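You operate a simulated robot arm through the tools that you are given. There is no shell and no other tool.

You run a simulated robot arm. Do the job below in one go: nothing can be reset, and whatever is moved stays where it is left.

Task
Swap the old juice in the glass with the yellow band for water.
Fine: tip the juice into the green mug, glass back; then water from the steel jug about up to the line, jug back; leave the other glass; spill nothing. Set down upright: what you pick out, steel jug.

The check looks at the end state, three seconds after you hand in, the way a careful person would. Anything else that was tipped, shoved, dropped, spilled or broken makes it a failure.

Robot
A 6-joint arm with a two-finger parallel gripper, fixed in place. Base frame: the origin is on the floor under the middle of its stand, x ahead of it, y to its left, z up; the work surface is at about z = 900. Lengths are in mm, angles in degrees, forces in N, time in s.
With the tool pointing down near the work surface it reaches from about 240 to 660 mm from the base axis. Its first joint turns from -66.0 to 66.0 degrees. Payload 2.9 kg.
Tool frame: the origin (TCP) lies between the finger pads and is the grasp point; the fingertips stand 30 mm ahead of it; z points along the fingers, y is the line along which they close. The gripper opens to 110 mm. The fingers are 20 mm wide and 10 mm thick; the gripper's body (48 by 112 mm) begins 55 mm behind the TCP.
Orientation is that of the tool frame in the base frame, as a unit quaternion [x, y, z, w]. With the fingers straight down and closing along the base's y, the tool's x points along the base's -x, its y along +y and its z along -z.

Tools
- The arm moves only by the tool servo_tool. Its argument "deltas" is a list of rows, each an object (a shift or turn left out is 0, a gripper value left out holds the last) with "angular": the turn, a rotation vector about the tool's x, y, z in rad, a list of three; "dp": the shift along the tool's x, y, z in mm, a list of three; "grip": the gripper command, from -1 (shut) to 1 (fully open), values between in proportion. In form: [{"angular": [ax, ay, az], "dp": [x, y, z], "grip": grip}, ...]. A call has 1 to 20 rows; each row shifts and turns the commanded pose from where the row before left it, along the tool's axes as they then stand. A row lasts 0.2 s, in which the tool goes at most 50 mm and 8.6 degrees; a call with a longer step from one row to the next is refused whole, and so is a gripper value outside its range. A pose out of reach is approached as far as the arm can. The call stops where the force on the tool passes 40 N (or 10 N more than at its start, if that is more) or the arm is blocked; 0.2 s more then pass. The fingers move at their own pace (about 108 mm/s each) and stop on an object; they squeeze with about 42 N. The grip force told is the motor's: it shows also when the fingers shut on nothing. Time passes only in rows, and 0.2 s behind the last, so rows that do not move let the fingers close. The reply holds the time, the measured pose of the TCP, the force on the tool along the base axes, the opening and the grip force, in the units named above and with some noise, with the torque about the TCP (base axes, N m) and any sound that the robot's microphone picked up.
- Cameras (640 x 400 px; columns grow to the right, rows downward): "scene" is fixed at [95.7, 462.5, 1375.7]; the picture's right is [-0.45, -0.89, 0.00], its down [-0.59, 0.30, -0.75] and it looks along [0.67, -0.34, -0.66] (base axes); focal length 214 px, centre (320, 200). "wrist" rides on the gripper at [72, 17, -103] in the tool frame; the picture's right is [-0.23, 0.97, 0.00], its down [-0.76, -0.18, -0.62] and it looks along [-0.61, -0.14, 0.78] (tool axes); focal length 222 px, centre (320, 200). There is no depth. A picture from a camera that has moved, and an enlarged one, comes with that camera's place and axes in the base frame and with its lens.
- camera(camera): a new picture of that camera. The clock stands still meanwhile.
- inspect(camera, box): a new picture of the part [left, top, right, bottom] of that camera's present view, enlarged. The clock stands still meanwhile.
- hand_in(): hands the job in; it is judged then, once.

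Nothing tells you positions but the pictures and the camera data. Unless the task says otherwise, let go and move clear before handing in.

The tools are called after "Call:" as name(argument=value, ...) on one line, values as JSON. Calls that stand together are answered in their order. servo_tool: Moves the arm, as the interface text tells. Its arguments: {"type":"object","properties":{"deltas":{"type":"array"}},"required":["deltas"]} The other tools are called the same way: camera (camera) takes a picture; inspect (camera, box) takes an enlarged picture of a part of a camera's view; hand_in () hands the job in.

At the start:

```text
clock: 0.0
eef_pos: [387.3, -32.7, 1275.0]
orientation: [-0.001, 1.0, 0.0, -0.001]
ft_force: [0.7, 0.3, 0.0]
ft_torque: [0.02, -0.01, 0.02]
opening: 109.8
gripper_force: 0.0
```

scene: 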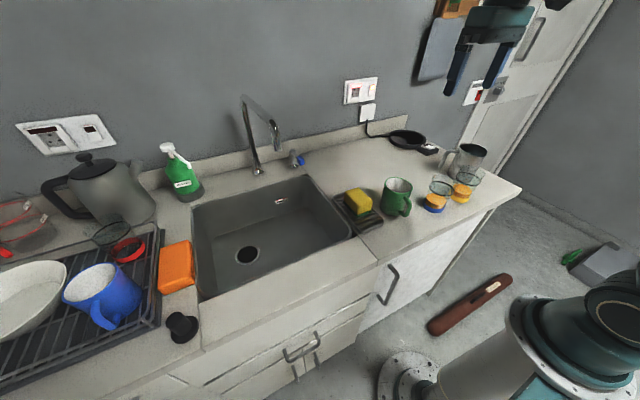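
wrist: 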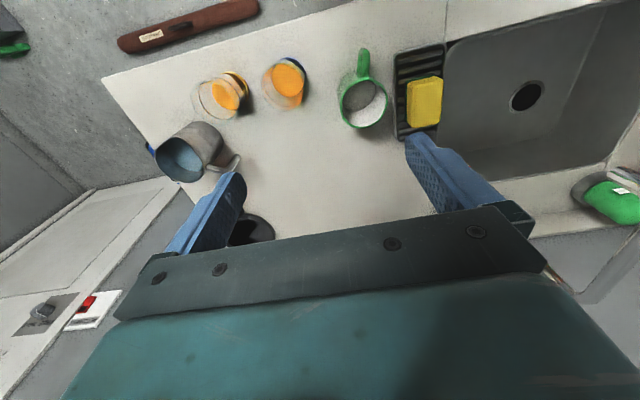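

I see a counter with two juice glasses, a green mug and a steel jug near the right end of the counter. I'll look closer at these before moving.

Call:
inspect(camera="scene", box=[340, 120, 530, 240])

Call:
inspect(camera="wrist", box=[130, 30, 450, 230])

```text
3.33 times, centred on (435, 180) of scene
camera zoom: at [95.7, 462.5, 1375.7], right [-0.45, -0.89, 0.0], down [-0.59, 0.3, -0.75], along [0.67, -0.34, -0.66], focal length 715 px, centre (-63, 267)
```

zoom: 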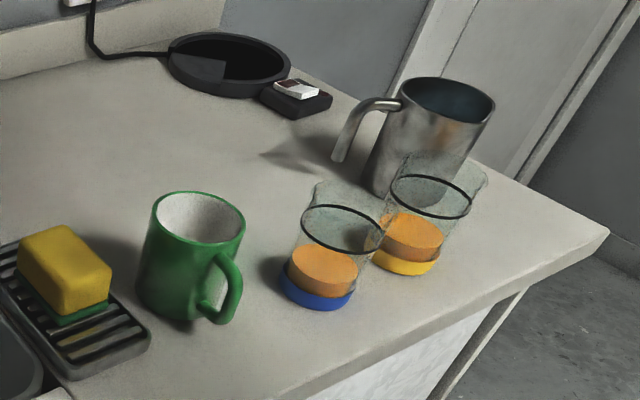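

```text
2.00 times, centred on (290, 130) of wrist
camera zoom: at [314.4, -14.5, 1379.6], right [0.23, 0.97, 0.0], down [0.76, -0.18, 0.62], along [0.61, -0.14, -0.78], focal length 444 px, centre (380, 340)
```

zoom: 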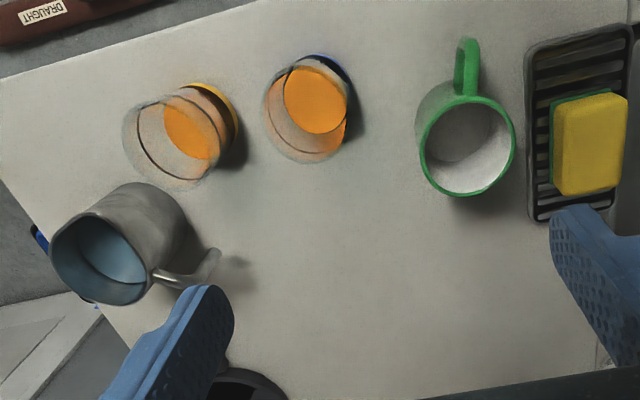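

I make out the yellow-band glass near (371, -210), the blue-band glass near (383, -95), the green mug near (434, 30) and the steel jug near (450, -308) with its handle at about 50°. Next I move the empty gripper above the jug and glasses, well clear, for a better look.

Call:
servo_tool(deltas=[{"dp": [-10.5, -39.5, 12.5], "grip": 1}, {"dp": [-10.5, -39.5, 12.5]}, {"dp": [-10.5, -39.5, 12.5]}, {"dp": [-10.5, -39.5, 12.5]}, {"dp": [-10.5, -39.5, 12.5]}, {"dp": [-10.5, -39.5, 12.5]}, {}, {}])

Call:
camera(camera="wrist")

Call:
camera(camera="scene")

```text
clock: 1.8
eef_pos: [448.5, -268.7, 1202.7]
orientation: [0.0, 1.0, 0.0, -0.001]
ft_force: [0.5, 0.3, 0.2]
ft_torque: [0.01, 0.0, -0.02]
opening: 110.2
gripper_force: 0.0
```

```text
taken
camera wrist: at [377.1, -251.8, 1305.4], right [0.23, 0.97, 0.0], down [0.76, -0.18, 0.62], along [0.61, -0.14, -0.78], focal length 222 px, centre (320, 200)
```

wrist: 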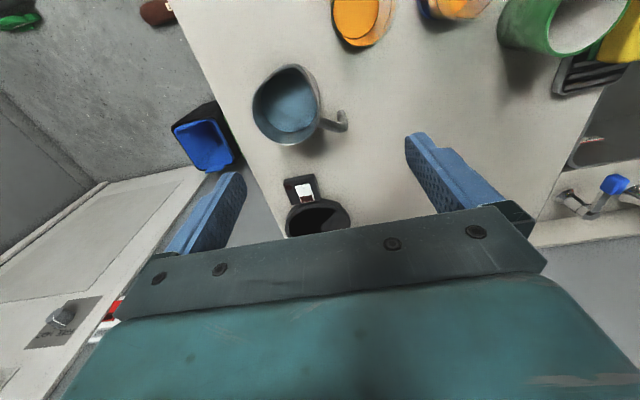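

```text
taken
```

scene: 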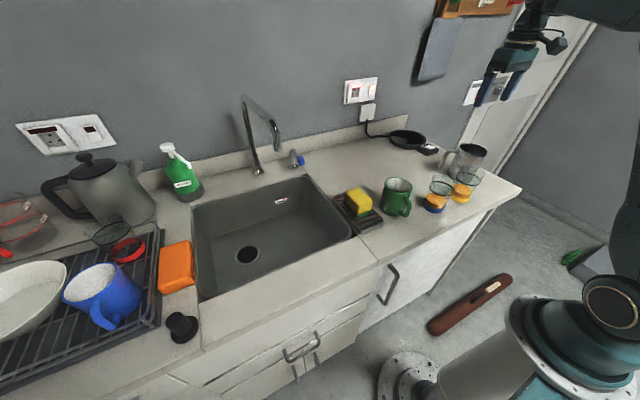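

Call:
inspect(camera="wrist", box=[230, 40, 390, 170])

Call:
inspect(camera="wrist", box=[310, 0, 640, 120])

Call:
inspect(camera="scene", box=[415, 135, 505, 225])

```text
3.08 times, centred on (310, 105) of wrist
camera zoom: at [377.1, -251.8, 1305.4], right [0.23, 0.97, 0.0], down [0.76, -0.18, 0.62], along [0.61, -0.14, -0.78], focal length 684 px, centre (351, 492)
```

zoom: 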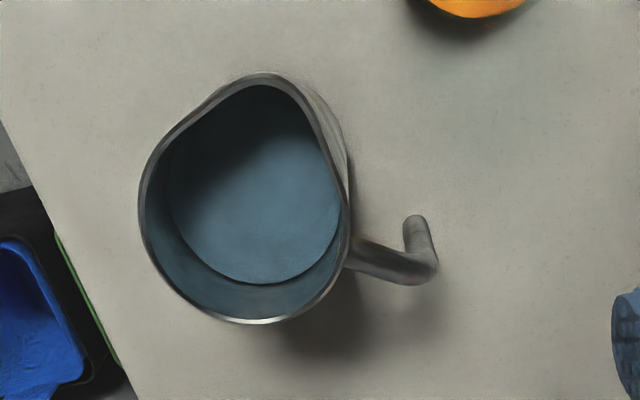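

```text
1.94 times, centred on (475, 60) of wrist
camera zoom: at [377.1, -251.8, 1305.4], right [0.23, 0.97, 0.0], down [0.76, -0.18, 0.62], along [0.61, -0.14, -0.78], focal length 431 px, centre (19, 472)
```

zoom: 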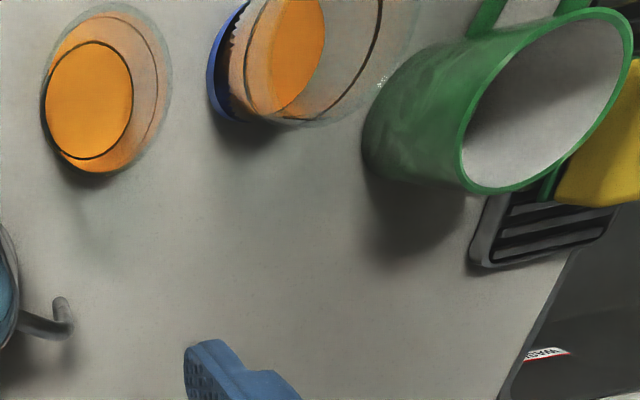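

```text
4.44 times, centred on (460, 180) of scene
camera zoom: at [95.7, 462.5, 1375.7], right [-0.45, -0.89, 0.0], down [-0.59, 0.3, -0.75], along [0.67, -0.34, -0.66], focal length 953 px, centre (-302, 289)
```

zoom: 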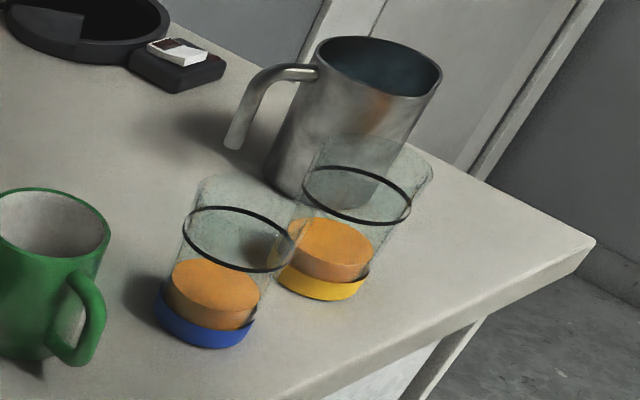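

The jug's rim is near (453, -313, 1017) with the spout facing about azimuth 154° and the handle about 57°, and it's well filled; the glasses are slightly tapered, about 70 mm wide. I now turn the tool to face the yellow glass and back off at a safe height, then pitch it outward to look at the glass side-on.

Call:
servo_tool(deltas=[{"angular": [0, 0, 0.1265]}, {"angular": [0, 0, 0.1265]}, {"angular": [0, 0, 0.1265]}, {"angular": [0, 0, 0.1265]}, {"dp": [40, 0, 0]}, {"dp": [40, 0, 0]}, {"dp": [40, 0, 0]}, {"dp": [40, 0, 0]}, {"dp": [40, 0, 0]}, {}, {"angular": [0, -0.131, 0]}, {"angular": [0, -0.131, 0]}, {"angular": [0, -0.131, 0]}, {"angular": [0, -0.131, 0]}, {"angular": [0, -0.131, 0]}, {"angular": [0, -0.131, 0]}, {}, {}])

Call:
camera(camera="wrist")

Call:
camera(camera="scene")

```text
clock: 5.6
eef_pos: [274.7, -172.2, 1200.6]
orientation: [0.231, 0.894, -0.096, 0.372]
ft_force: [0.7, 0.4, 1.3]
ft_torque: [0.0, 0.0, 0.0]
opening: 109.8
gripper_force: 0.2
```

```text
taken
camera wrist: at [174.2, -96.6, 1222.3], right [0.61, 0.77, 0.16], down [0.0, -0.2, 0.98], along [0.79, -0.6, -0.12], focal length 222 px, centre (320, 200)
```

wrist: 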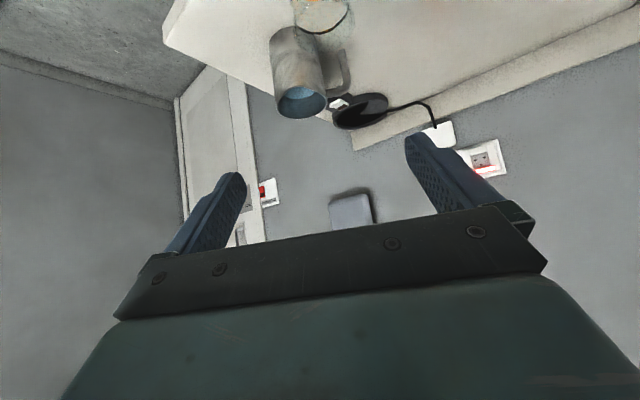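

```text
taken
```

scene: 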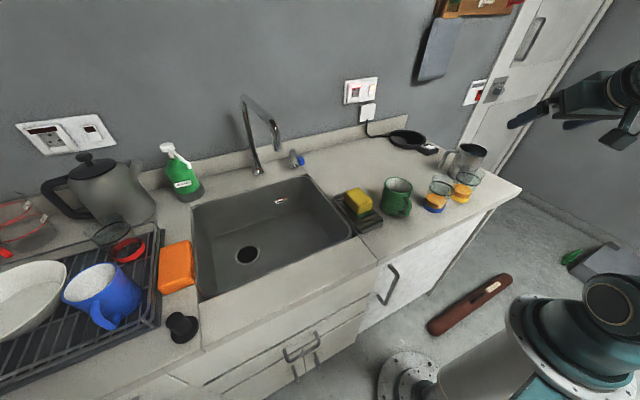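

The outward pitch works. I lower the pitched tool in front of the counter, keeping back from the glasses, to get a side view.

Call:
servo_tool(deltas=[{"dp": [26.5, 0, 26.5]}, {"dp": [26.5, 0, 26.5]}, {"dp": [26.5, 0, 26.5]}, {"dp": [26.5, 0, 26.5]}, {"dp": [26.5, 0, 26.5]}, {}, {}])

Call:
camera(camera="wrist")

Call:
camera(camera="scene")

```text
clock: 7.2
eef_pos: [308.5, -196.6, 1042.0]
orientation: [0.231, 0.894, -0.096, 0.371]
ft_force: [0.0, -0.5, -0.1]
ft_torque: [-0.02, 0.0, 0.01]
opening: 110.1
gripper_force: 0.0
out of reach, approached as far as the arm can: row 3, 4, 5
```

```text
taken
camera wrist: at [208.2, -122.2, 1062.6], right [0.61, 0.77, 0.16], down [0.0, -0.2, 0.98], along [0.79, -0.6, -0.12], focal length 222 px, centre (320, 200)
```

wrist: 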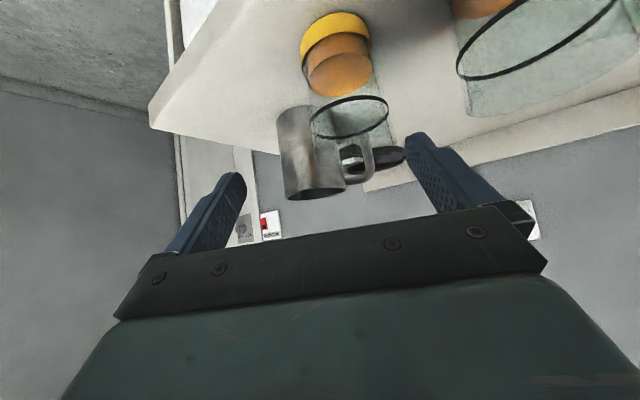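

```text
taken
```

scene: 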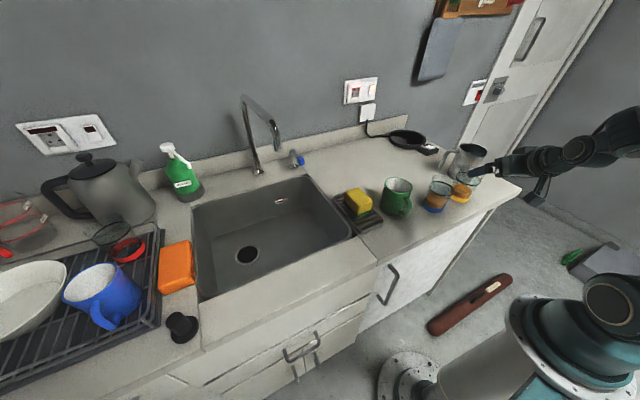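

Call:
inspect(camera="wrist", box=[260, 0, 420, 160])

Call:
inspect(camera="wrist", box=[400, 0, 640, 150])

Call:
inspect(camera="scene", box=[415, 120, 545, 225])

```text
2.50 times, centred on (340, 80) of wrist
camera zoom: at [208.2, -122.2, 1062.6], right [0.61, 0.77, 0.16], down [0.0, -0.2, 0.98], along [0.79, -0.6, -0.12], focal length 555 px, centre (270, 500)
```

zoom: 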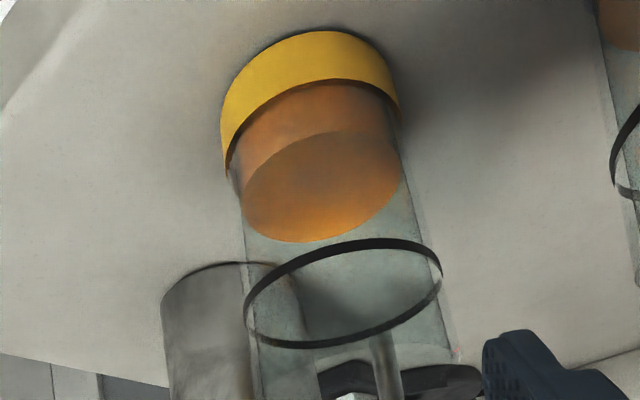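

```text
2.67 times, centred on (520, 75) of wrist
camera zoom: at [208.2, -122.2, 1062.6], right [0.61, 0.77, 0.16], down [0.0, -0.2, 0.98], along [0.79, -0.6, -0.12], focal length 592 px, centre (-213, 533)
```

zoom: 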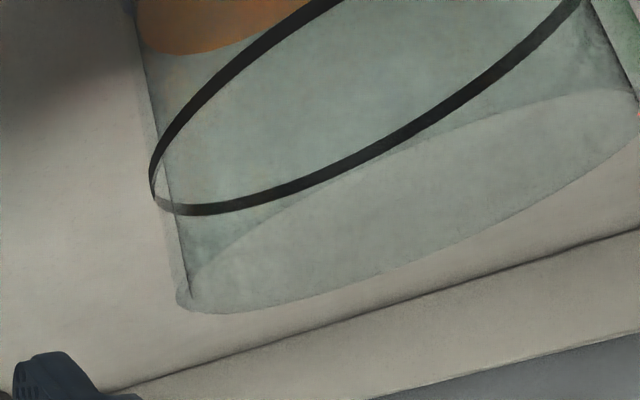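

```text
3.81 times, centred on (480, 172) of scene
camera zoom: at [95.7, 462.5, 1375.7], right [-0.45, -0.89, 0.0], down [-0.59, 0.3, -0.75], along [0.67, -0.34, -0.66], focal length 817 px, centre (-290, 305)
```

zoom: 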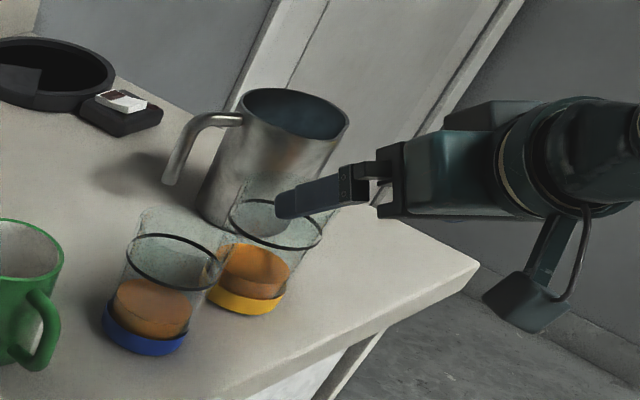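

The yellow glass axis comes out near (377, -204), its line at about z 974, juice surface at 932 and rim at about 1003. Before grasping, I raise the tool and test in free air whether the wrist can turn the camera to the upper side.

Call:
servo_tool(deltas=[{"dp": [-30, 0, -30]}, {"dp": [-30, 0, -30]}, {"dp": [-30, 0, -30]}, {}, {}])

```text
clock: 8.4
eef_pos: [308.0, -200.7, 1169.8]
orientation: [0.231, 0.894, -0.096, 0.372]
ft_force: [-0.3, 0.1, -0.3]
ft_torque: [0.02, -0.01, 0.01]
opening: 109.9
gripper_force: 0.0
```

Commands build on the pose actually reached, which is good to know. Now I test the roll about the tool axis here, well above everything.

Call:
servo_tool(deltas=[{"angular": [0, 0, 0.149]}, {"angular": [0, 0, 0.149]}, {"angular": [0, 0, 0.149]}, {"angular": [0, 0, 0.149]}, {"angular": [0, 0, 0.149]}, {"angular": [0, 0, 0.149]}, {"angular": [0, 0, 0.149]}, {"angular": [0, 0, 0.149]}, {"angular": [0, 0, 0.149]}, {"angular": [0, 0, 0.149]}, {"angular": [0, 0, 0.149]}, {"angular": [0, 0, 0.149]}, {"angular": [0, 0, 0.149]}, {"angular": [0, 0, 0.149]}, {"angular": [0, 0, 0.149]}, {"angular": [0, 0, 0.149]}, {"angular": [0, 0, 0.149]}, {"angular": [0, 0, 0.149]}, {"angular": [0, 0, 0.149]}, {}])

Call:
camera(camera="scene")

```text
clock: 12.6
eef_pos: [308.6, -196.3, 1171.1]
orientation: [0.919, -0.092, 0.352, 0.152]
ft_force: [0.3, -0.6, -0.8]
ft_torque: [0.01, 0.04, 0.02]
opening: 110.0
gripper_force: 0.1
```

```text
taken
```

scene: 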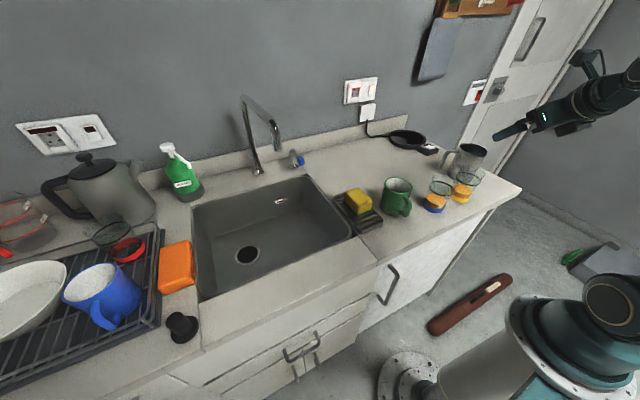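

The wrist can roll with no complaint, so I finish the flip (camera on top), steepen the pitch to about 60° outward and narrow the fingers to about 92 mm.

Call:
servo_tool(deltas=[{"angular": [0, 0, 0.1035], "grip": 0.67}, {"angular": [0, 0, 0.1035]}, {"angular": [0, 0, 0.1035]}, {"angular": [0, 0.131, 0]}, {"angular": [0, 0.131, 0]}, {}, {}])

Call:
camera(camera="wrist")

```text
clock: 14.2
eef_pos: [294.1, -215.6, 1164.5]
orientation: [0.838, -0.217, 0.486, 0.125]
ft_force: [-0.4, 0.5, -0.2]
ft_torque: [0.01, 0.0, -0.03]
opening: 91.8
gripper_force: 0.1
out of reach, approached as far as the arm can: row 3
```

```text
taken
camera wrist: at [238.8, -204.3, 1277.8], right [-0.57, -0.8, -0.2], down [-0.72, 0.6, -0.35], along [0.4, -0.06, -0.92], focal length 222 px, centre (320, 200)
```

wrist: 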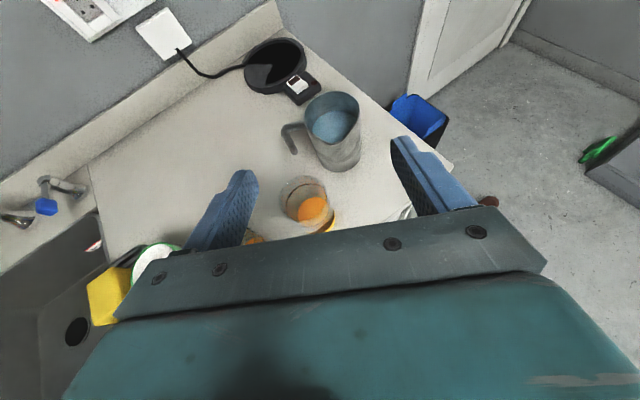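

The roll tops out near 175°, so I'll go back to the natural roll for the glass (camera low, clear in front of the counter) and keep the flipped roll in mind for the jug. Rolling back now.

Call:
servo_tool(deltas=[{"angular": [0, 0, -0.149]}, {"angular": [0, 0, -0.149]}, {"angular": [0, 0, -0.149]}, {"angular": [0, 0, -0.149]}, {"angular": [0, 0, -0.149]}, {"angular": [0, 0, -0.149]}, {"angular": [0, 0, -0.149]}, {"angular": [0, 0, -0.149]}, {"angular": [0, 0, -0.149]}, {"angular": [0, 0, -0.149]}, {"angular": [0, 0, -0.149]}, {"angular": [0, 0, -0.149]}, {"angular": [0, 0, -0.149]}, {"angular": [0, 0, -0.149]}, {"angular": [0, 0, -0.149]}, {"angular": [0, 0, -0.149]}, {"angular": [0, 0, -0.149]}, {"angular": [0, 0, -0.149]}, {"angular": [0, 0, -0.149]}, {"angular": [0, 0, -0.149]}])

Call:
servo_tool(deltas=[{"angular": [0, 0, -0.149]}, {}, {}])

```text
clock: 18.4
eef_pos: [292.4, -216.8, 1161.6]
orientation: [0.283, 0.818, -0.087, 0.493]
ft_force: [1.0, 0.0, -0.8]
ft_torque: [0.0, 0.03, 0.01]
opening: 91.7
gripper_force: 0.1
```

```text
clock: 19.2
eef_pos: [291.4, -216.0, 1162.2]
orientation: [0.222, 0.837, -0.123, 0.486]
ft_force: [-0.5, -0.5, -0.4]
ft_torque: [0.01, 0.01, -0.01]
opening: 91.7
gripper_force: 0.0
```

Natural roll restored at 60° pitch. I move above the yellow glass at z≈1080, still clear of its rim, and check alignment.

Call:
servo_tool(deltas=[{"dp": [10.2, 13, 23.8]}, {"dp": [10.2, 13, 23.8]}, {"dp": [10.2, 13, 23.8]}, {"dp": [10.2, 13, 23.8]}, {}, {}])

Call:
camera(camera="wrist")

Call:
inspect(camera="scene", box=[400, 100, 560, 225])

```text
clock: 20.6
eef_pos: [373.4, -200.1, 1079.3]
orientation: [0.222, 0.837, -0.123, 0.486]
ft_force: [0.6, 0.4, 0.6]
ft_torque: [-0.01, 0.0, -0.01]
opening: 91.9
gripper_force: 0.0
```

```text
taken
camera wrist: at [272.6, -124.2, 1067.4], right [0.58, 0.79, 0.21], down [-0.23, -0.08, 0.97], along [0.78, -0.61, 0.14], focal length 222 px, centre (320, 200)
```

wrist: 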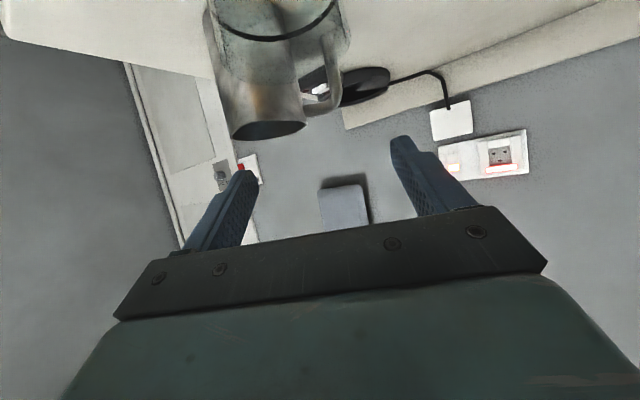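

```text
3.20 times, centred on (480, 162) of scene
camera zoom: at [95.7, 462.5, 1375.7], right [-0.45, -0.89, 0.0], down [-0.59, 0.3, -0.75], along [0.67, -0.34, -0.66], focal length 686 px, centre (-192, 320)
```

zoom: 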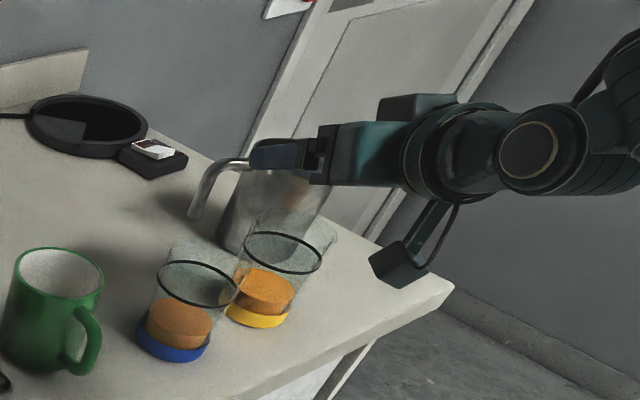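

Call:
servo_tool(deltas=[{"dp": [19.5, 0, 11.2]}, {"dp": [19.5, 0, 11.2]}, {}, {}])

Call:
camera(camera="wrist")

Call:
inspect(camera="wrist", box=[180, 0, 420, 150])

```text
clock: 21.6
eef_pos: [374.4, -200.1, 1036.7]
orientation: [0.222, 0.837, -0.122, 0.486]
ft_force: [-0.9, 0.9, 0.6]
ft_torque: [-0.03, 0.02, 0.03]
opening: 92.0
gripper_force: 0.0
```

```text
taken
camera wrist: at [273.7, -122.6, 1024.9], right [0.58, 0.79, 0.21], down [-0.23, -0.08, 0.97], along [0.78, -0.61, 0.14], focal length 222 px, centre (320, 200)
```

wrist: 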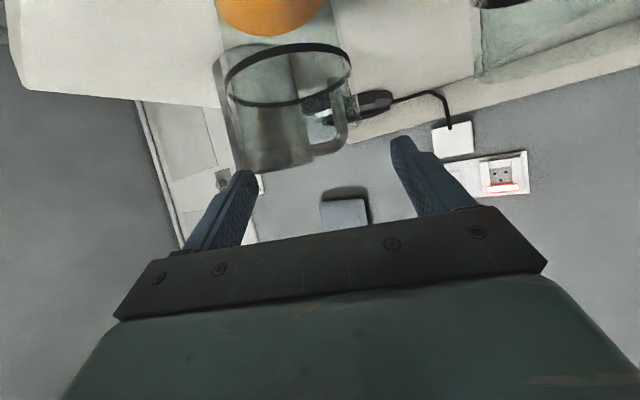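

```text
2.67 times, centred on (300, 75) of wrist
camera zoom: at [273.7, -122.6, 1024.9], right [0.58, 0.79, 0.21], down [-0.23, -0.08, 0.97], along [0.78, -0.61, 0.14], focal length 592 px, centre (373, 533)
```

zoom: 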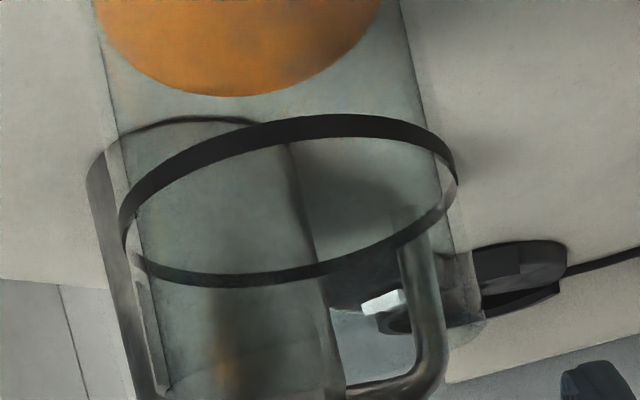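

The measured glass axis is about (376, -204). I shift a few millimetres to centre it and lower straight down so the open fingers straddle the glass at mid-height.

Call:
servo_tool(deltas=[{"dp": [1.9, -3.0, -3.2]}, {"dp": [13.1, -0.1, 7.5]}, {"dp": [13.1, -0.1, 7.5]}, {"dp": [13.1, -0.1, 7.5]}, {}, {}])

Call:
camera(camera="wrist")

Call:
inspect(camera="scene", box=[400, 120, 560, 225])

```text
clock: 23.0
eef_pos: [376.7, -203.2, 992.8]
orientation: [0.223, 0.837, -0.123, 0.485]
ft_force: [0.2, -0.4, 0.4]
ft_torque: [-0.03, 0.0, -0.04]
opening: 91.7
gripper_force: 0.0
out of reach, approached as far as the arm can: row 2, 3
```

```text
taken
camera wrist: at [276.2, -126.4, 981.3], right [0.58, 0.79, 0.21], down [-0.23, -0.09, 0.97], along [0.78, -0.61, 0.13], focal length 222 px, centre (320, 200)
```

wrist: 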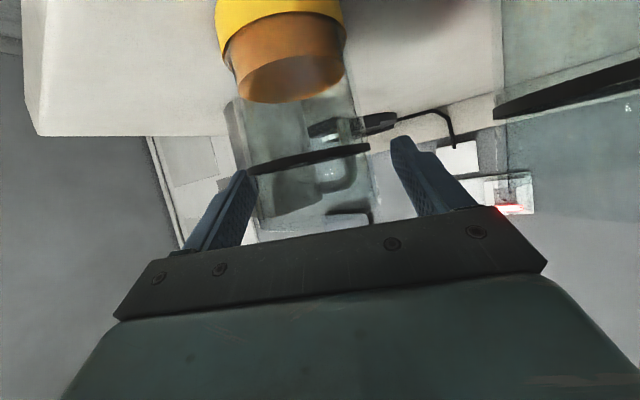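

```text
3.81 times, centred on (480, 172) of scene
camera zoom: at [95.7, 462.5, 1375.7], right [-0.45, -0.89, 0.0], down [-0.59, 0.3, -0.75], along [0.67, -0.34, -0.66], focal length 817 px, centre (-290, 305)
```

zoom: 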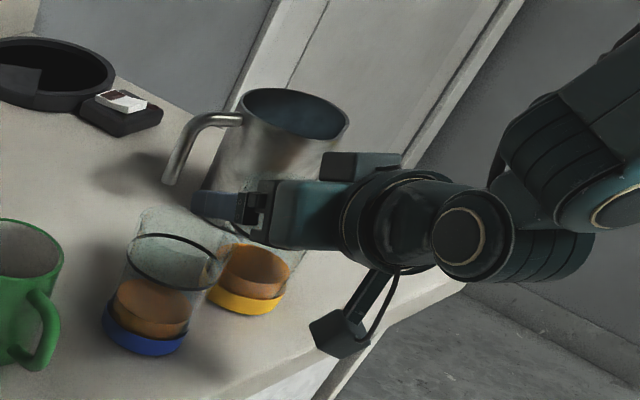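

At 60° pitch this spot is just out of reach, so I'll grasp at about 45° instead. I raise straight up first and test, empty, whether the back-tilted pouring pose over the mug is reachable.

Call:
servo_tool(deltas=[{"dp": [-26, 0, -15]}, {"dp": [-26, 0, -15]}, {"dp": [-26, 0, -15]}, {"dp": [-26, 0, -15]}, {"dp": [-26, 0, -15]}, {}, {}])

Call:
servo_tool(deltas=[{"angular": [0, 0.149, 0]}, {"angular": [0, 0.149, 0]}, {"angular": [0, 0.149, 0]}, {"angular": [0, 0.149, 0]}, {"angular": [0, 0.149, 0]}, {"angular": [0, 0.149, 0]}, {"angular": [0, 0.153, 0]}, {}])

```text
clock: 24.6
eef_pos: [374.5, -205.2, 1142.1]
orientation: [0.222, 0.837, -0.123, 0.485]
ft_force: [-0.6, -0.5, -0.1]
ft_torque: [-0.02, 0.02, 0.0]
opening: 91.8
gripper_force: 0.1
```

```text
refused: row 7 steps farther than a row can; nothing moved
```

Call:
servo_tool(deltas=[{"angular": [0, 0.1495, 0]}, {"angular": [0, 0.1495, 0]}, {"angular": [0, 0.1495, 0]}, {"angular": [0, 0.1495, 0]}, {"angular": [0, 0.1495, 0]}, {"angular": [0, 0.1495, 0]}, {"angular": [0, 0.1495, 0]}, {"angular": [0, 0, -0.144]}, {"angular": [0, 0, -0.144]}, {"angular": [0, 0, -0.144]}, {"angular": [0, 0, -0.144]}, {}])

```text
clock: 27.2
eef_pos: [372.9, -204.7, 1142.1]
orientation: [-0.033, 0.999, 0.004, 0.003]
ft_force: [-0.3, -0.3, 0.6]
ft_torque: [0.0, 0.0, 0.01]
opening: 91.9
gripper_force: 0.0
```

Tool is pointing straight down with yaw near 4°. I move above the mug area at z≈1142 and test the back-tilt.

Call:
servo_tool(deltas=[{"dp": [-5.5, 46.8, 0]}, {"dp": [-5.5, 46.8, 0]}, {"dp": [-5.5, 46.8, 0]}, {"dp": [-5.5, 46.8, 0]}, {"dp": [-5.5, 46.8, 0]}, {}, {"angular": [0, 0.137, 0]}, {"angular": [0, 0.137, 0]}, {"angular": [0, 0.137, 0]}, {"angular": [0, 0.137, 0]}, {"angular": [0, 0.137, 0]}, {"angular": [0, 0.137, 0]}, {"angular": [0, 0.137, 0]}, {}])

Call:
camera(camera="scene")

Call:
camera(camera="wrist")

```text
clock: 29.8
eef_pos: [387.8, 28.4, 1136.8]
orientation: [-0.031, 0.935, -0.013, -0.354]
ft_force: [-2.4, 1.9, -19.0]
ft_torque: [-0.53, 0.06, 0.06]
opening: 92.2
gripper_force: 0.1
out of reach, approached as far as the arm can: row 9, 12, 13
stopped in row 13: the force on the tool passed its limit at 82 N (the readings are from after the stop); the commanded pose is now the measured one
```

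```text
taken
```

scene: 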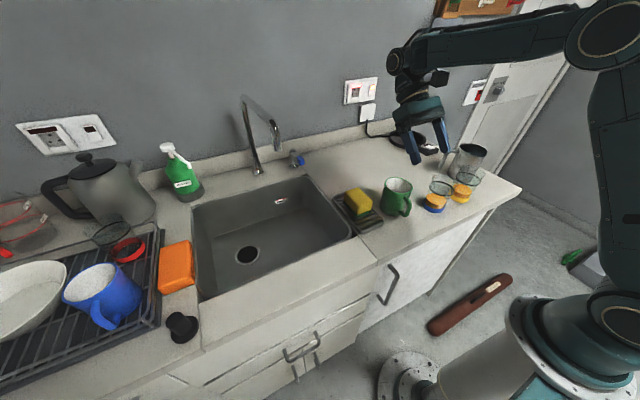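

```text
taken
camera wrist: at [402.7, 46.0, 1262.0], right [0.11, 0.98, -0.15], down [0.99, -0.11, -0.04], along [-0.05, -0.15, -0.99], focal length 222 px, centre (320, 200)
```

wrist: 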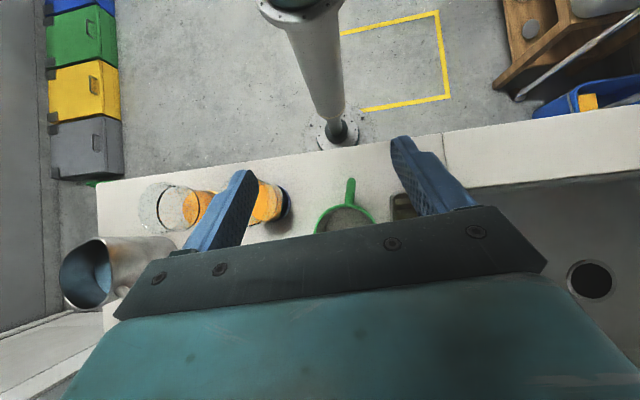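

The back-tilt ends with the wrist camera bumping the arm's own forearm, so I'll pour instead with the tool pitched outward and rolling about its axis. I back off from that contact right away and return to tool-down to look at the mug.

Call:
servo_tool(deltas=[{"angular": [0, -0.1, 0]}, {"angular": [0, -0.14, 0]}, {"angular": [0, -0.14, 0]}, {"angular": [0, -0.14, 0]}, {"angular": [0, -0.14, 0]}, {"angular": [0, -0.064, 0]}, {}, {}])

Call:
camera(camera="wrist")

```text
clock: 31.6
eef_pos: [388.7, 27.0, 1137.1]
orientation: [-0.033, 0.999, -0.001, -0.002]
ft_force: [-0.3, 0.6, -0.2]
ft_torque: [-0.02, 0.01, -0.01]
opening: 92.1
gripper_force: 0.1
```

```text
taken
camera wrist: at [316.3, 40.1, 1239.7], right [0.16, 0.99, 0.0], down [0.77, -0.12, 0.62], along [0.61, -0.1, -0.78], focal length 222 px, centre (320, 200)
```

wrist: 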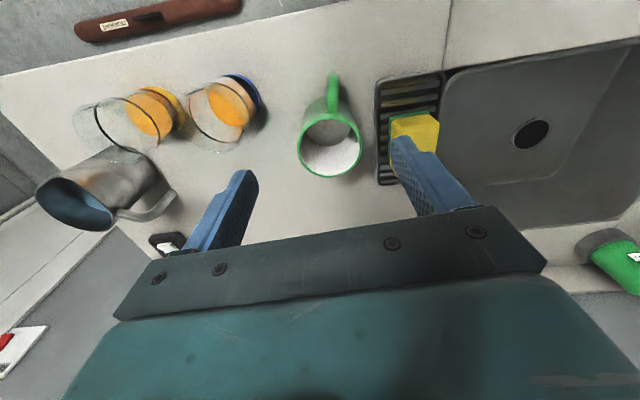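

Call:
inspect(camera="wrist", box=[250, 50, 410, 210])

Call:
inspect(camera="wrist", box=[60, 50, 280, 200])

```text
2.50 times, centred on (330, 130) of wrist
camera zoom: at [316.3, 40.1, 1239.7], right [0.16, 0.99, 0.0], down [0.77, -0.12, 0.62], along [0.61, -0.1, -0.78], focal length 555 px, centre (295, 375)
```

zoom: 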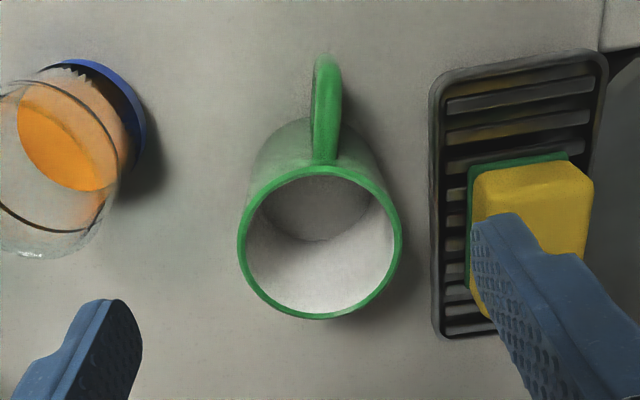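

```text
2.67 times, centred on (170, 125) of wrist
camera zoom: at [316.3, 40.1, 1239.7], right [0.16, 0.99, 0.0], down [0.77, -0.12, 0.62], along [0.61, -0.1, -0.78], focal length 592 px, centre (720, 400)
```

zoom: 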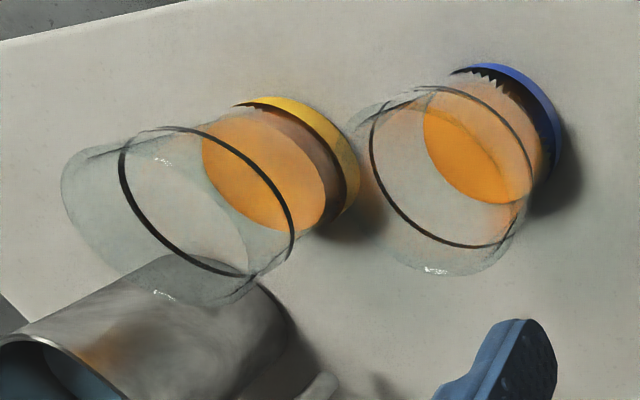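

Mug rim centre is about (432, 34, 999), about 78 mm wide; yellow glass about (375, -204), blue glass about (379, -88). I go back above the yellow glass, yaw to face it and pitch to 47° for the grasp.

Call:
servo_tool(deltas=[{"dp": [6.9, -45.2, 0]}, {"dp": [6.9, -45.2, 0]}, {"dp": [6.9, -45.2, 0]}, {"dp": [6.9, -45.2, 0]}, {"dp": [6.9, -45.2, 0]}, {"angular": [0, 0, 0.141]}, {"angular": [0, 0, 0.141]}, {"angular": [0, 0, 0.141]}, {"angular": [0, 0, 0.141]}, {"angular": [0, -0.1367, 0]}, {"angular": [0, -0.1367, 0]}, {"angular": [0, -0.1367, 0]}, {"angular": [0, -0.1367, 0]}, {"angular": [0, -0.1367, 0]}, {"angular": [0, -0.1367, 0]}, {}])

```text
clock: 35.0
eef_pos: [369.1, -199.2, 1137.3]
orientation: [0.225, 0.89, -0.099, 0.385]
ft_force: [0.7, 0.6, 0.1]
ft_torque: [-0.01, -0.01, -0.01]
opening: 92.0
gripper_force: 0.1
```

Call:
servo_tool(deltas=[{"dp": [23.6, 0.0, 22.1]}, {"dp": [23.6, 0.0, 22.1]}, {"dp": [23.6, 0.0, 22.1]}, {}, {}])

Call:
camera(camera="wrist")

Call:
inspect(camera="wrist", box=[200, 0, 440, 160])

```text
clock: 36.2
eef_pos: [368.2, -199.4, 1041.1]
orientation: [0.225, 0.89, -0.099, 0.385]
ft_force: [0.6, 0.5, -0.4]
ft_torque: [0.02, 0.0, -0.02]
opening: 92.1
gripper_force: 0.0
```

```text
taken
camera wrist: at [267.1, -125.4, 1058.2], right [0.6, 0.78, 0.16], down [-0.02, -0.18, 0.98], along [0.8, -0.59, -0.09], focal length 222 px, centre (320, 200)
```

wrist: 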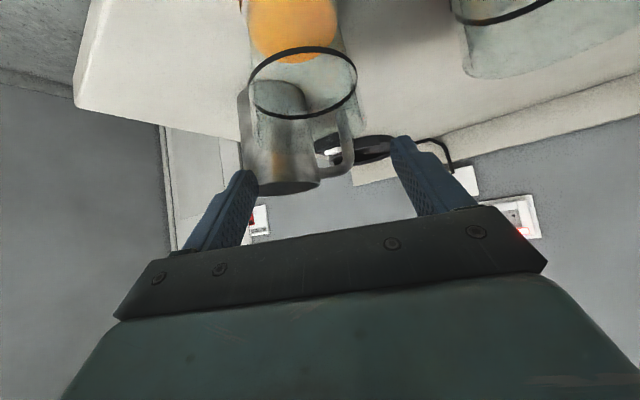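

```text
2.50 times, centred on (320, 80) of wrist
camera zoom: at [267.1, -125.4, 1058.2], right [0.6, 0.78, 0.16], down [-0.02, -0.18, 0.98], along [0.8, -0.59, -0.09], focal length 555 px, centre (320, 500)
```

zoom: 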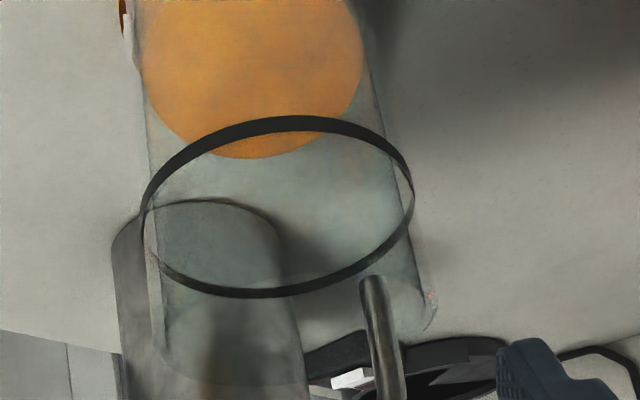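

Alignment is good: the glass is centred between the fingers. Lowering straight down to the grasp height.

Call:
servo_tool(deltas=[{"dp": [12.4, 0, 11.65]}, {"dp": [12.4, 0, 11.65]}, {"dp": [12.4, 0, 11.65]}, {"dp": [12.4, 0, 11.65]}, {}, {}])

Call:
camera(camera="wrist")

Call:
inspect(camera="scene", box=[400, 120, 560, 225])

```text
clock: 37.6
eef_pos: [367.4, -200.5, 973.8]
orientation: [0.225, 0.89, -0.1, 0.385]
ft_force: [0.6, 0.9, 0.6]
ft_torque: [-0.02, 0.01, 0.01]
opening: 92.2
gripper_force: 0.1
```

```text
taken
camera wrist: at [266.6, -125.6, 990.4], right [0.6, 0.78, 0.16], down [-0.02, -0.18, 0.98], along [0.8, -0.59, -0.09], focal length 222 px, centre (320, 200)
```

wrist: 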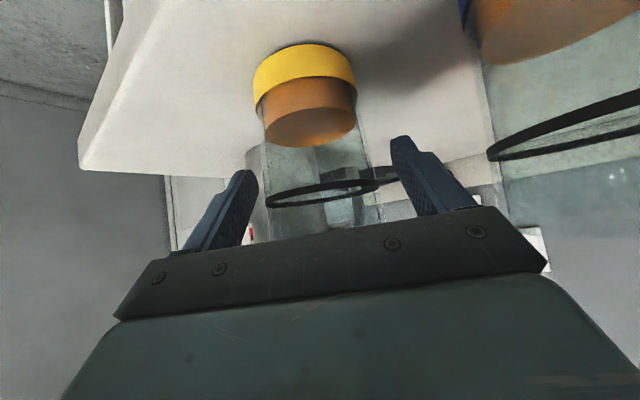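

```text
3.81 times, centred on (480, 172) of scene
camera zoom: at [95.7, 462.5, 1375.7], right [-0.45, -0.89, 0.0], down [-0.59, 0.3, -0.75], along [0.67, -0.34, -0.66], focal length 817 px, centre (-290, 305)
```

zoom: 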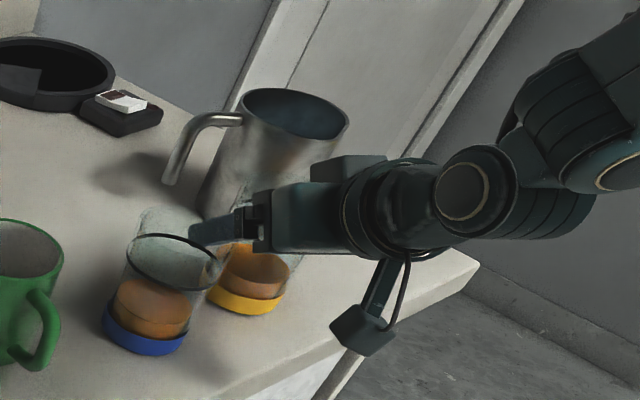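

The glass sits between the fingers with margin on both sides. Closing the gripper on it.

Call:
servo_tool(deltas=[{"grip": 0.4}, {"grip": 0.3}, {"grip": -1}, {"grip": -1}, {"grip": -1}, {"grip": -1}])

Call:
camera(camera="wrist")

```text
clock: 39.0
eef_pos: [368.6, -199.8, 974.1]
orientation: [0.226, 0.889, -0.101, 0.385]
ft_force: [0.9, 2.5, 2.9]
ft_torque: [0.31, -0.17, 0.01]
opening: 63.1
gripper_force: 42.6
```

```text
taken
camera wrist: at [266.8, -125.6, 990.6], right [0.6, 0.78, 0.16], down [-0.02, -0.18, 0.98], along [0.8, -0.59, -0.09], focal length 222 px, centre (320, 200)
```

wrist: 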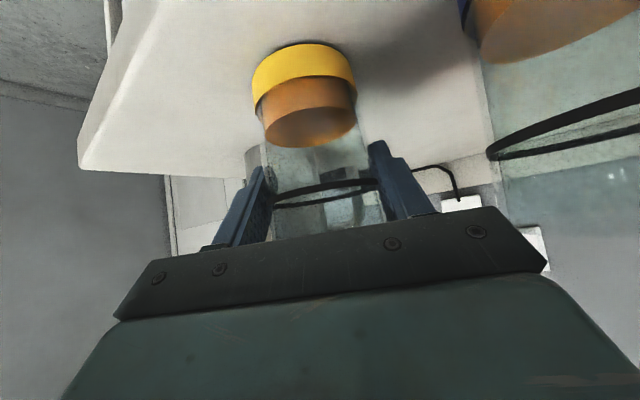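

Gripped at 63 mm opening with full grip force. I lift slowly straight up a little and check that it holds.

Call:
servo_tool(deltas=[{"dp": [-3.65, 0, -3.42]}, {"dp": [-7.3, 0, -6.85]}, {"dp": [-10.95, 0, -10.3]}, {"dp": [-10.95, 0, -10.3]}, {}, {}])

Call:
camera(camera="wrist")

Call:
inspect(camera="scene", box=[400, 100, 560, 225])

```text
clock: 40.4
eef_pos: [369.2, -199.9, 1017.0]
orientation: [0.226, 0.89, -0.1, 0.384]
ft_force: [-0.3, -0.2, -3.2]
ft_torque: [0.0, 0.03, -0.01]
opening: 63.1
gripper_force: 42.5
```

```text
taken
camera wrist: at [268.4, -125.4, 1034.5], right [0.6, 0.78, 0.16], down [-0.02, -0.18, 0.98], along [0.8, -0.59, -0.09], focal length 222 px, centre (320, 200)
```

wrist: 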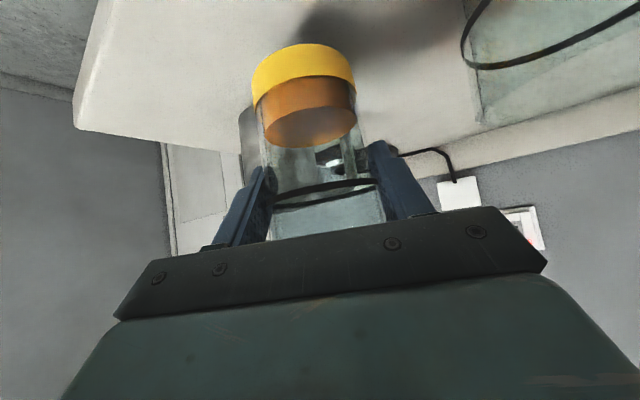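

```text
3.20 times, centred on (480, 162) of scene
camera zoom: at [95.7, 462.5, 1375.8], right [-0.45, -0.89, 0.0], down [-0.59, 0.3, -0.75], along [0.67, -0.34, -0.66], focal length 686 px, centre (-192, 320)
```

zoom: 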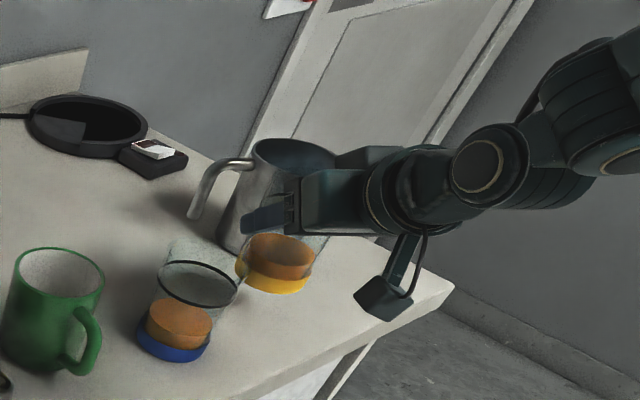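

The glass is up, upright and steady. I lift it to about z 1130 and carry it over towards the mug, keeping it level.

Call:
servo_tool(deltas=[{"dp": [-20, 0, -18.8]}, {"dp": [-27.5, 0, -25.8]}, {"dp": [-27.5, 0, -25.8]}, {"dp": [-7.5, 0, -7]}, {"dp": [2.5, 18.4, -2.7]}, {"dp": [5, 36.8, -5.5]}, {"dp": [5, 36.8, -5.5]}, {"dp": [5, 36.8, -5.5]}, {"dp": [2.5, 18.4, -2.7]}, {}])

Call:
servo_tool(deltas=[{"angular": [-0.1037, 0, -0.0973]}, {"angular": [-0.1037, 0, -0.0973]}, {"angular": [-0.1037, 0, -0.0973]}, {"angular": [-0.1037, 0, -0.0973]}, {"dp": [-4.6, 17.5, 4.9]}, {"dp": [-9.2, 35.1, 9.85]}, {"dp": [-9.2, 35.1, 9.85]}, {"dp": [-9.2, 35.1, 9.85]}, {"dp": [-4.6, 17.5, 4.9]}, {}, {}])

Call:
camera(camera="scene")

Call:
camera(camera="wrist")

```text
clock: 42.6
eef_pos: [415.6, -56.9, 1130.8]
orientation: [0.225, 0.89, -0.1, 0.385]
ft_force: [-0.6, 0.4, -1.6]
ft_torque: [0.0, 0.01, 0.01]
opening: 62.7
gripper_force: 42.0
```

```text
clock: 45.0
eef_pos: [454.8, 88.7, 1129.3]
orientation: [-0.034, 0.918, 0.013, 0.396]
ft_force: [0.5, 0.5, -1.9]
ft_torque: [0.0, 0.05, 0.02]
opening: 62.9
gripper_force: 41.7
```

```text
taken
```

scene: 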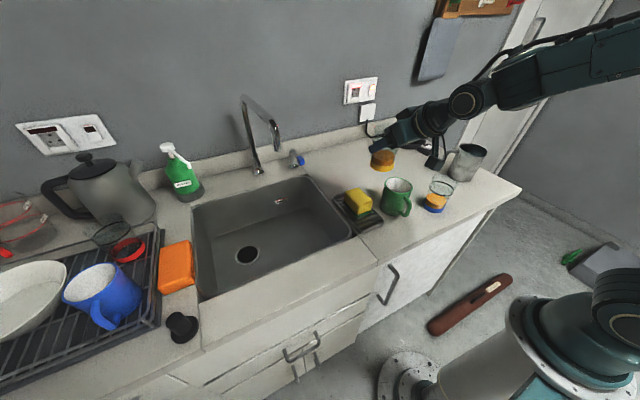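

```text
taken
camera wrist: at [330.0, 96.2, 1147.6], right [0.09, 0.98, 0.16], down [0.08, -0.17, 0.98], along [0.99, -0.07, -0.09], focal length 222 px, centre (320, 200)
```

wrist: 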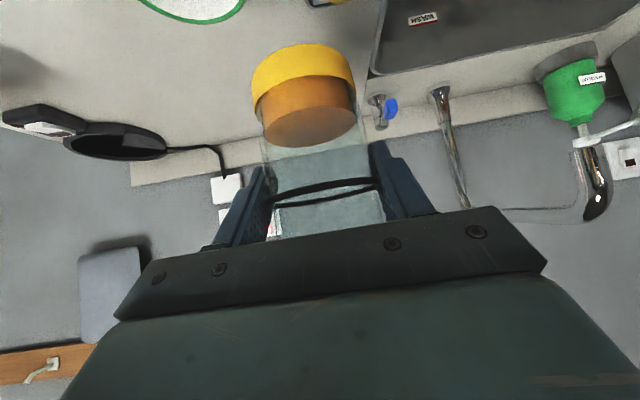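

Carried cleanly; the glass is level and held about left of the mug at height. I now pitch outward and roll to a partial tilt of roughly 60°, below the pouring point, still high up, then check.

Call:
servo_tool(deltas=[{"angular": [0, -0.107, 0]}, {"angular": [0, -0.107, 0]}, {"angular": [0, -0.107, 0]}, {"angular": [0, 0, 0.122]}, {"angular": [0, 0, 0.122]}, {"angular": [0, 0, 0.122]}, {"angular": [0, 0, 0.122]}, {"angular": [0, 0, 0.122]}, {"angular": [0, 0, 0.122]}, {"angular": [0, 0, 0.122]}, {"angular": [0, 0, 0.122]}, {"angular": [0, 0, 0.122]}, {"angular": [0, 0, 0.122]}, {}, {}])

Call:
inspect(camera="scene", box=[340, 100, 500, 225])

Call:
camera(camera="wrist")

```text
clock: 48.2
eef_pos: [457.4, 86.7, 1129.7]
orientation: [0.458, 0.708, 0.322, 0.43]
ft_force: [0.0, 0.5, -2.4]
ft_torque: [-0.05, 0.08, -0.01]
opening: 63.0
gripper_force: 41.7
```

```text
3.20 times, centred on (420, 162) of scene
camera zoom: at [95.7, 462.5, 1375.7], right [-0.45, -0.89, 0.0], down [-0.59, 0.3, -0.75], along [0.67, -0.34, -0.66], focal length 686 px, centre (0, 320)
```

zoom: 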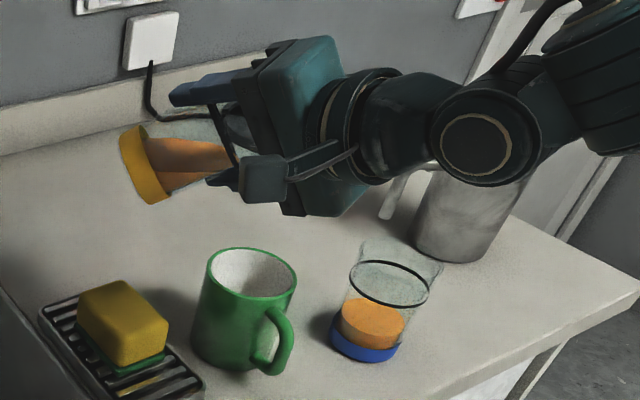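

```text
taken
camera wrist: at [355.5, 153.6, 1164.4], right [0.41, 0.15, 0.9], down [-0.47, -0.81, 0.35], along [0.78, -0.57, -0.26], focal length 222 px, centre (320, 200)
```

wrist: 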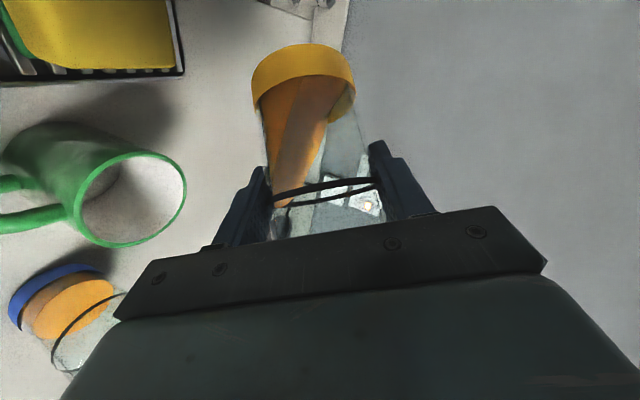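

The juice surface is near the line inside the tilted glass, not pouring yet. I lower it so the lip comes just above the mug's opening and check the view.

Call:
servo_tool(deltas=[{"dp": [2.3, -8.9, 4.4]}, {"dp": [4.7, -17.9, 8.8]}, {"dp": [4.7, -17.9, 8.8]}, {"dp": [4.7, -17.9, 8.8]}, {"dp": [2.3, -9.0, 4.4]}, {}, {}])

Call:
inspect(camera="scene", box=[340, 120, 480, 230])

Call:
camera(camera="wrist")

```text
clock: 49.8
eef_pos: [458.5, 77.1, 1047.7]
orientation: [0.458, 0.708, 0.322, 0.43]
ft_force: [-0.2, 0.4, -2.4]
ft_torque: [-0.09, 0.05, 0.02]
opening: 62.7
gripper_force: 42.0
```

```text
3.64 times, centred on (410, 175) of scene
camera zoom: at [95.7, 462.5, 1375.7], right [-0.45, -0.89, 0.0], down [-0.59, 0.3, -0.75], along [0.67, -0.34, -0.66], focal length 780 px, centre (-7, 291)
```

zoom: 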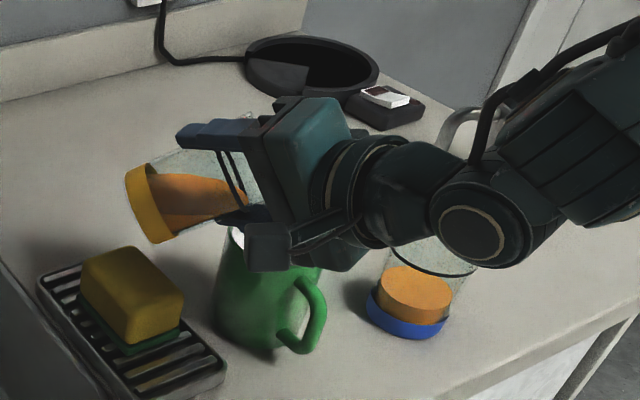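

```text
taken
camera wrist: at [356.8, 144.4, 1082.9], right [0.41, 0.15, 0.9], down [-0.47, -0.81, 0.35], along [0.78, -0.57, -0.26], focal length 222 px, centre (320, 200)
```

wrist: 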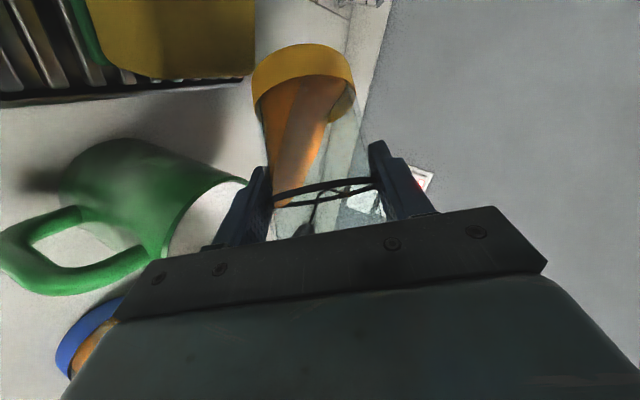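

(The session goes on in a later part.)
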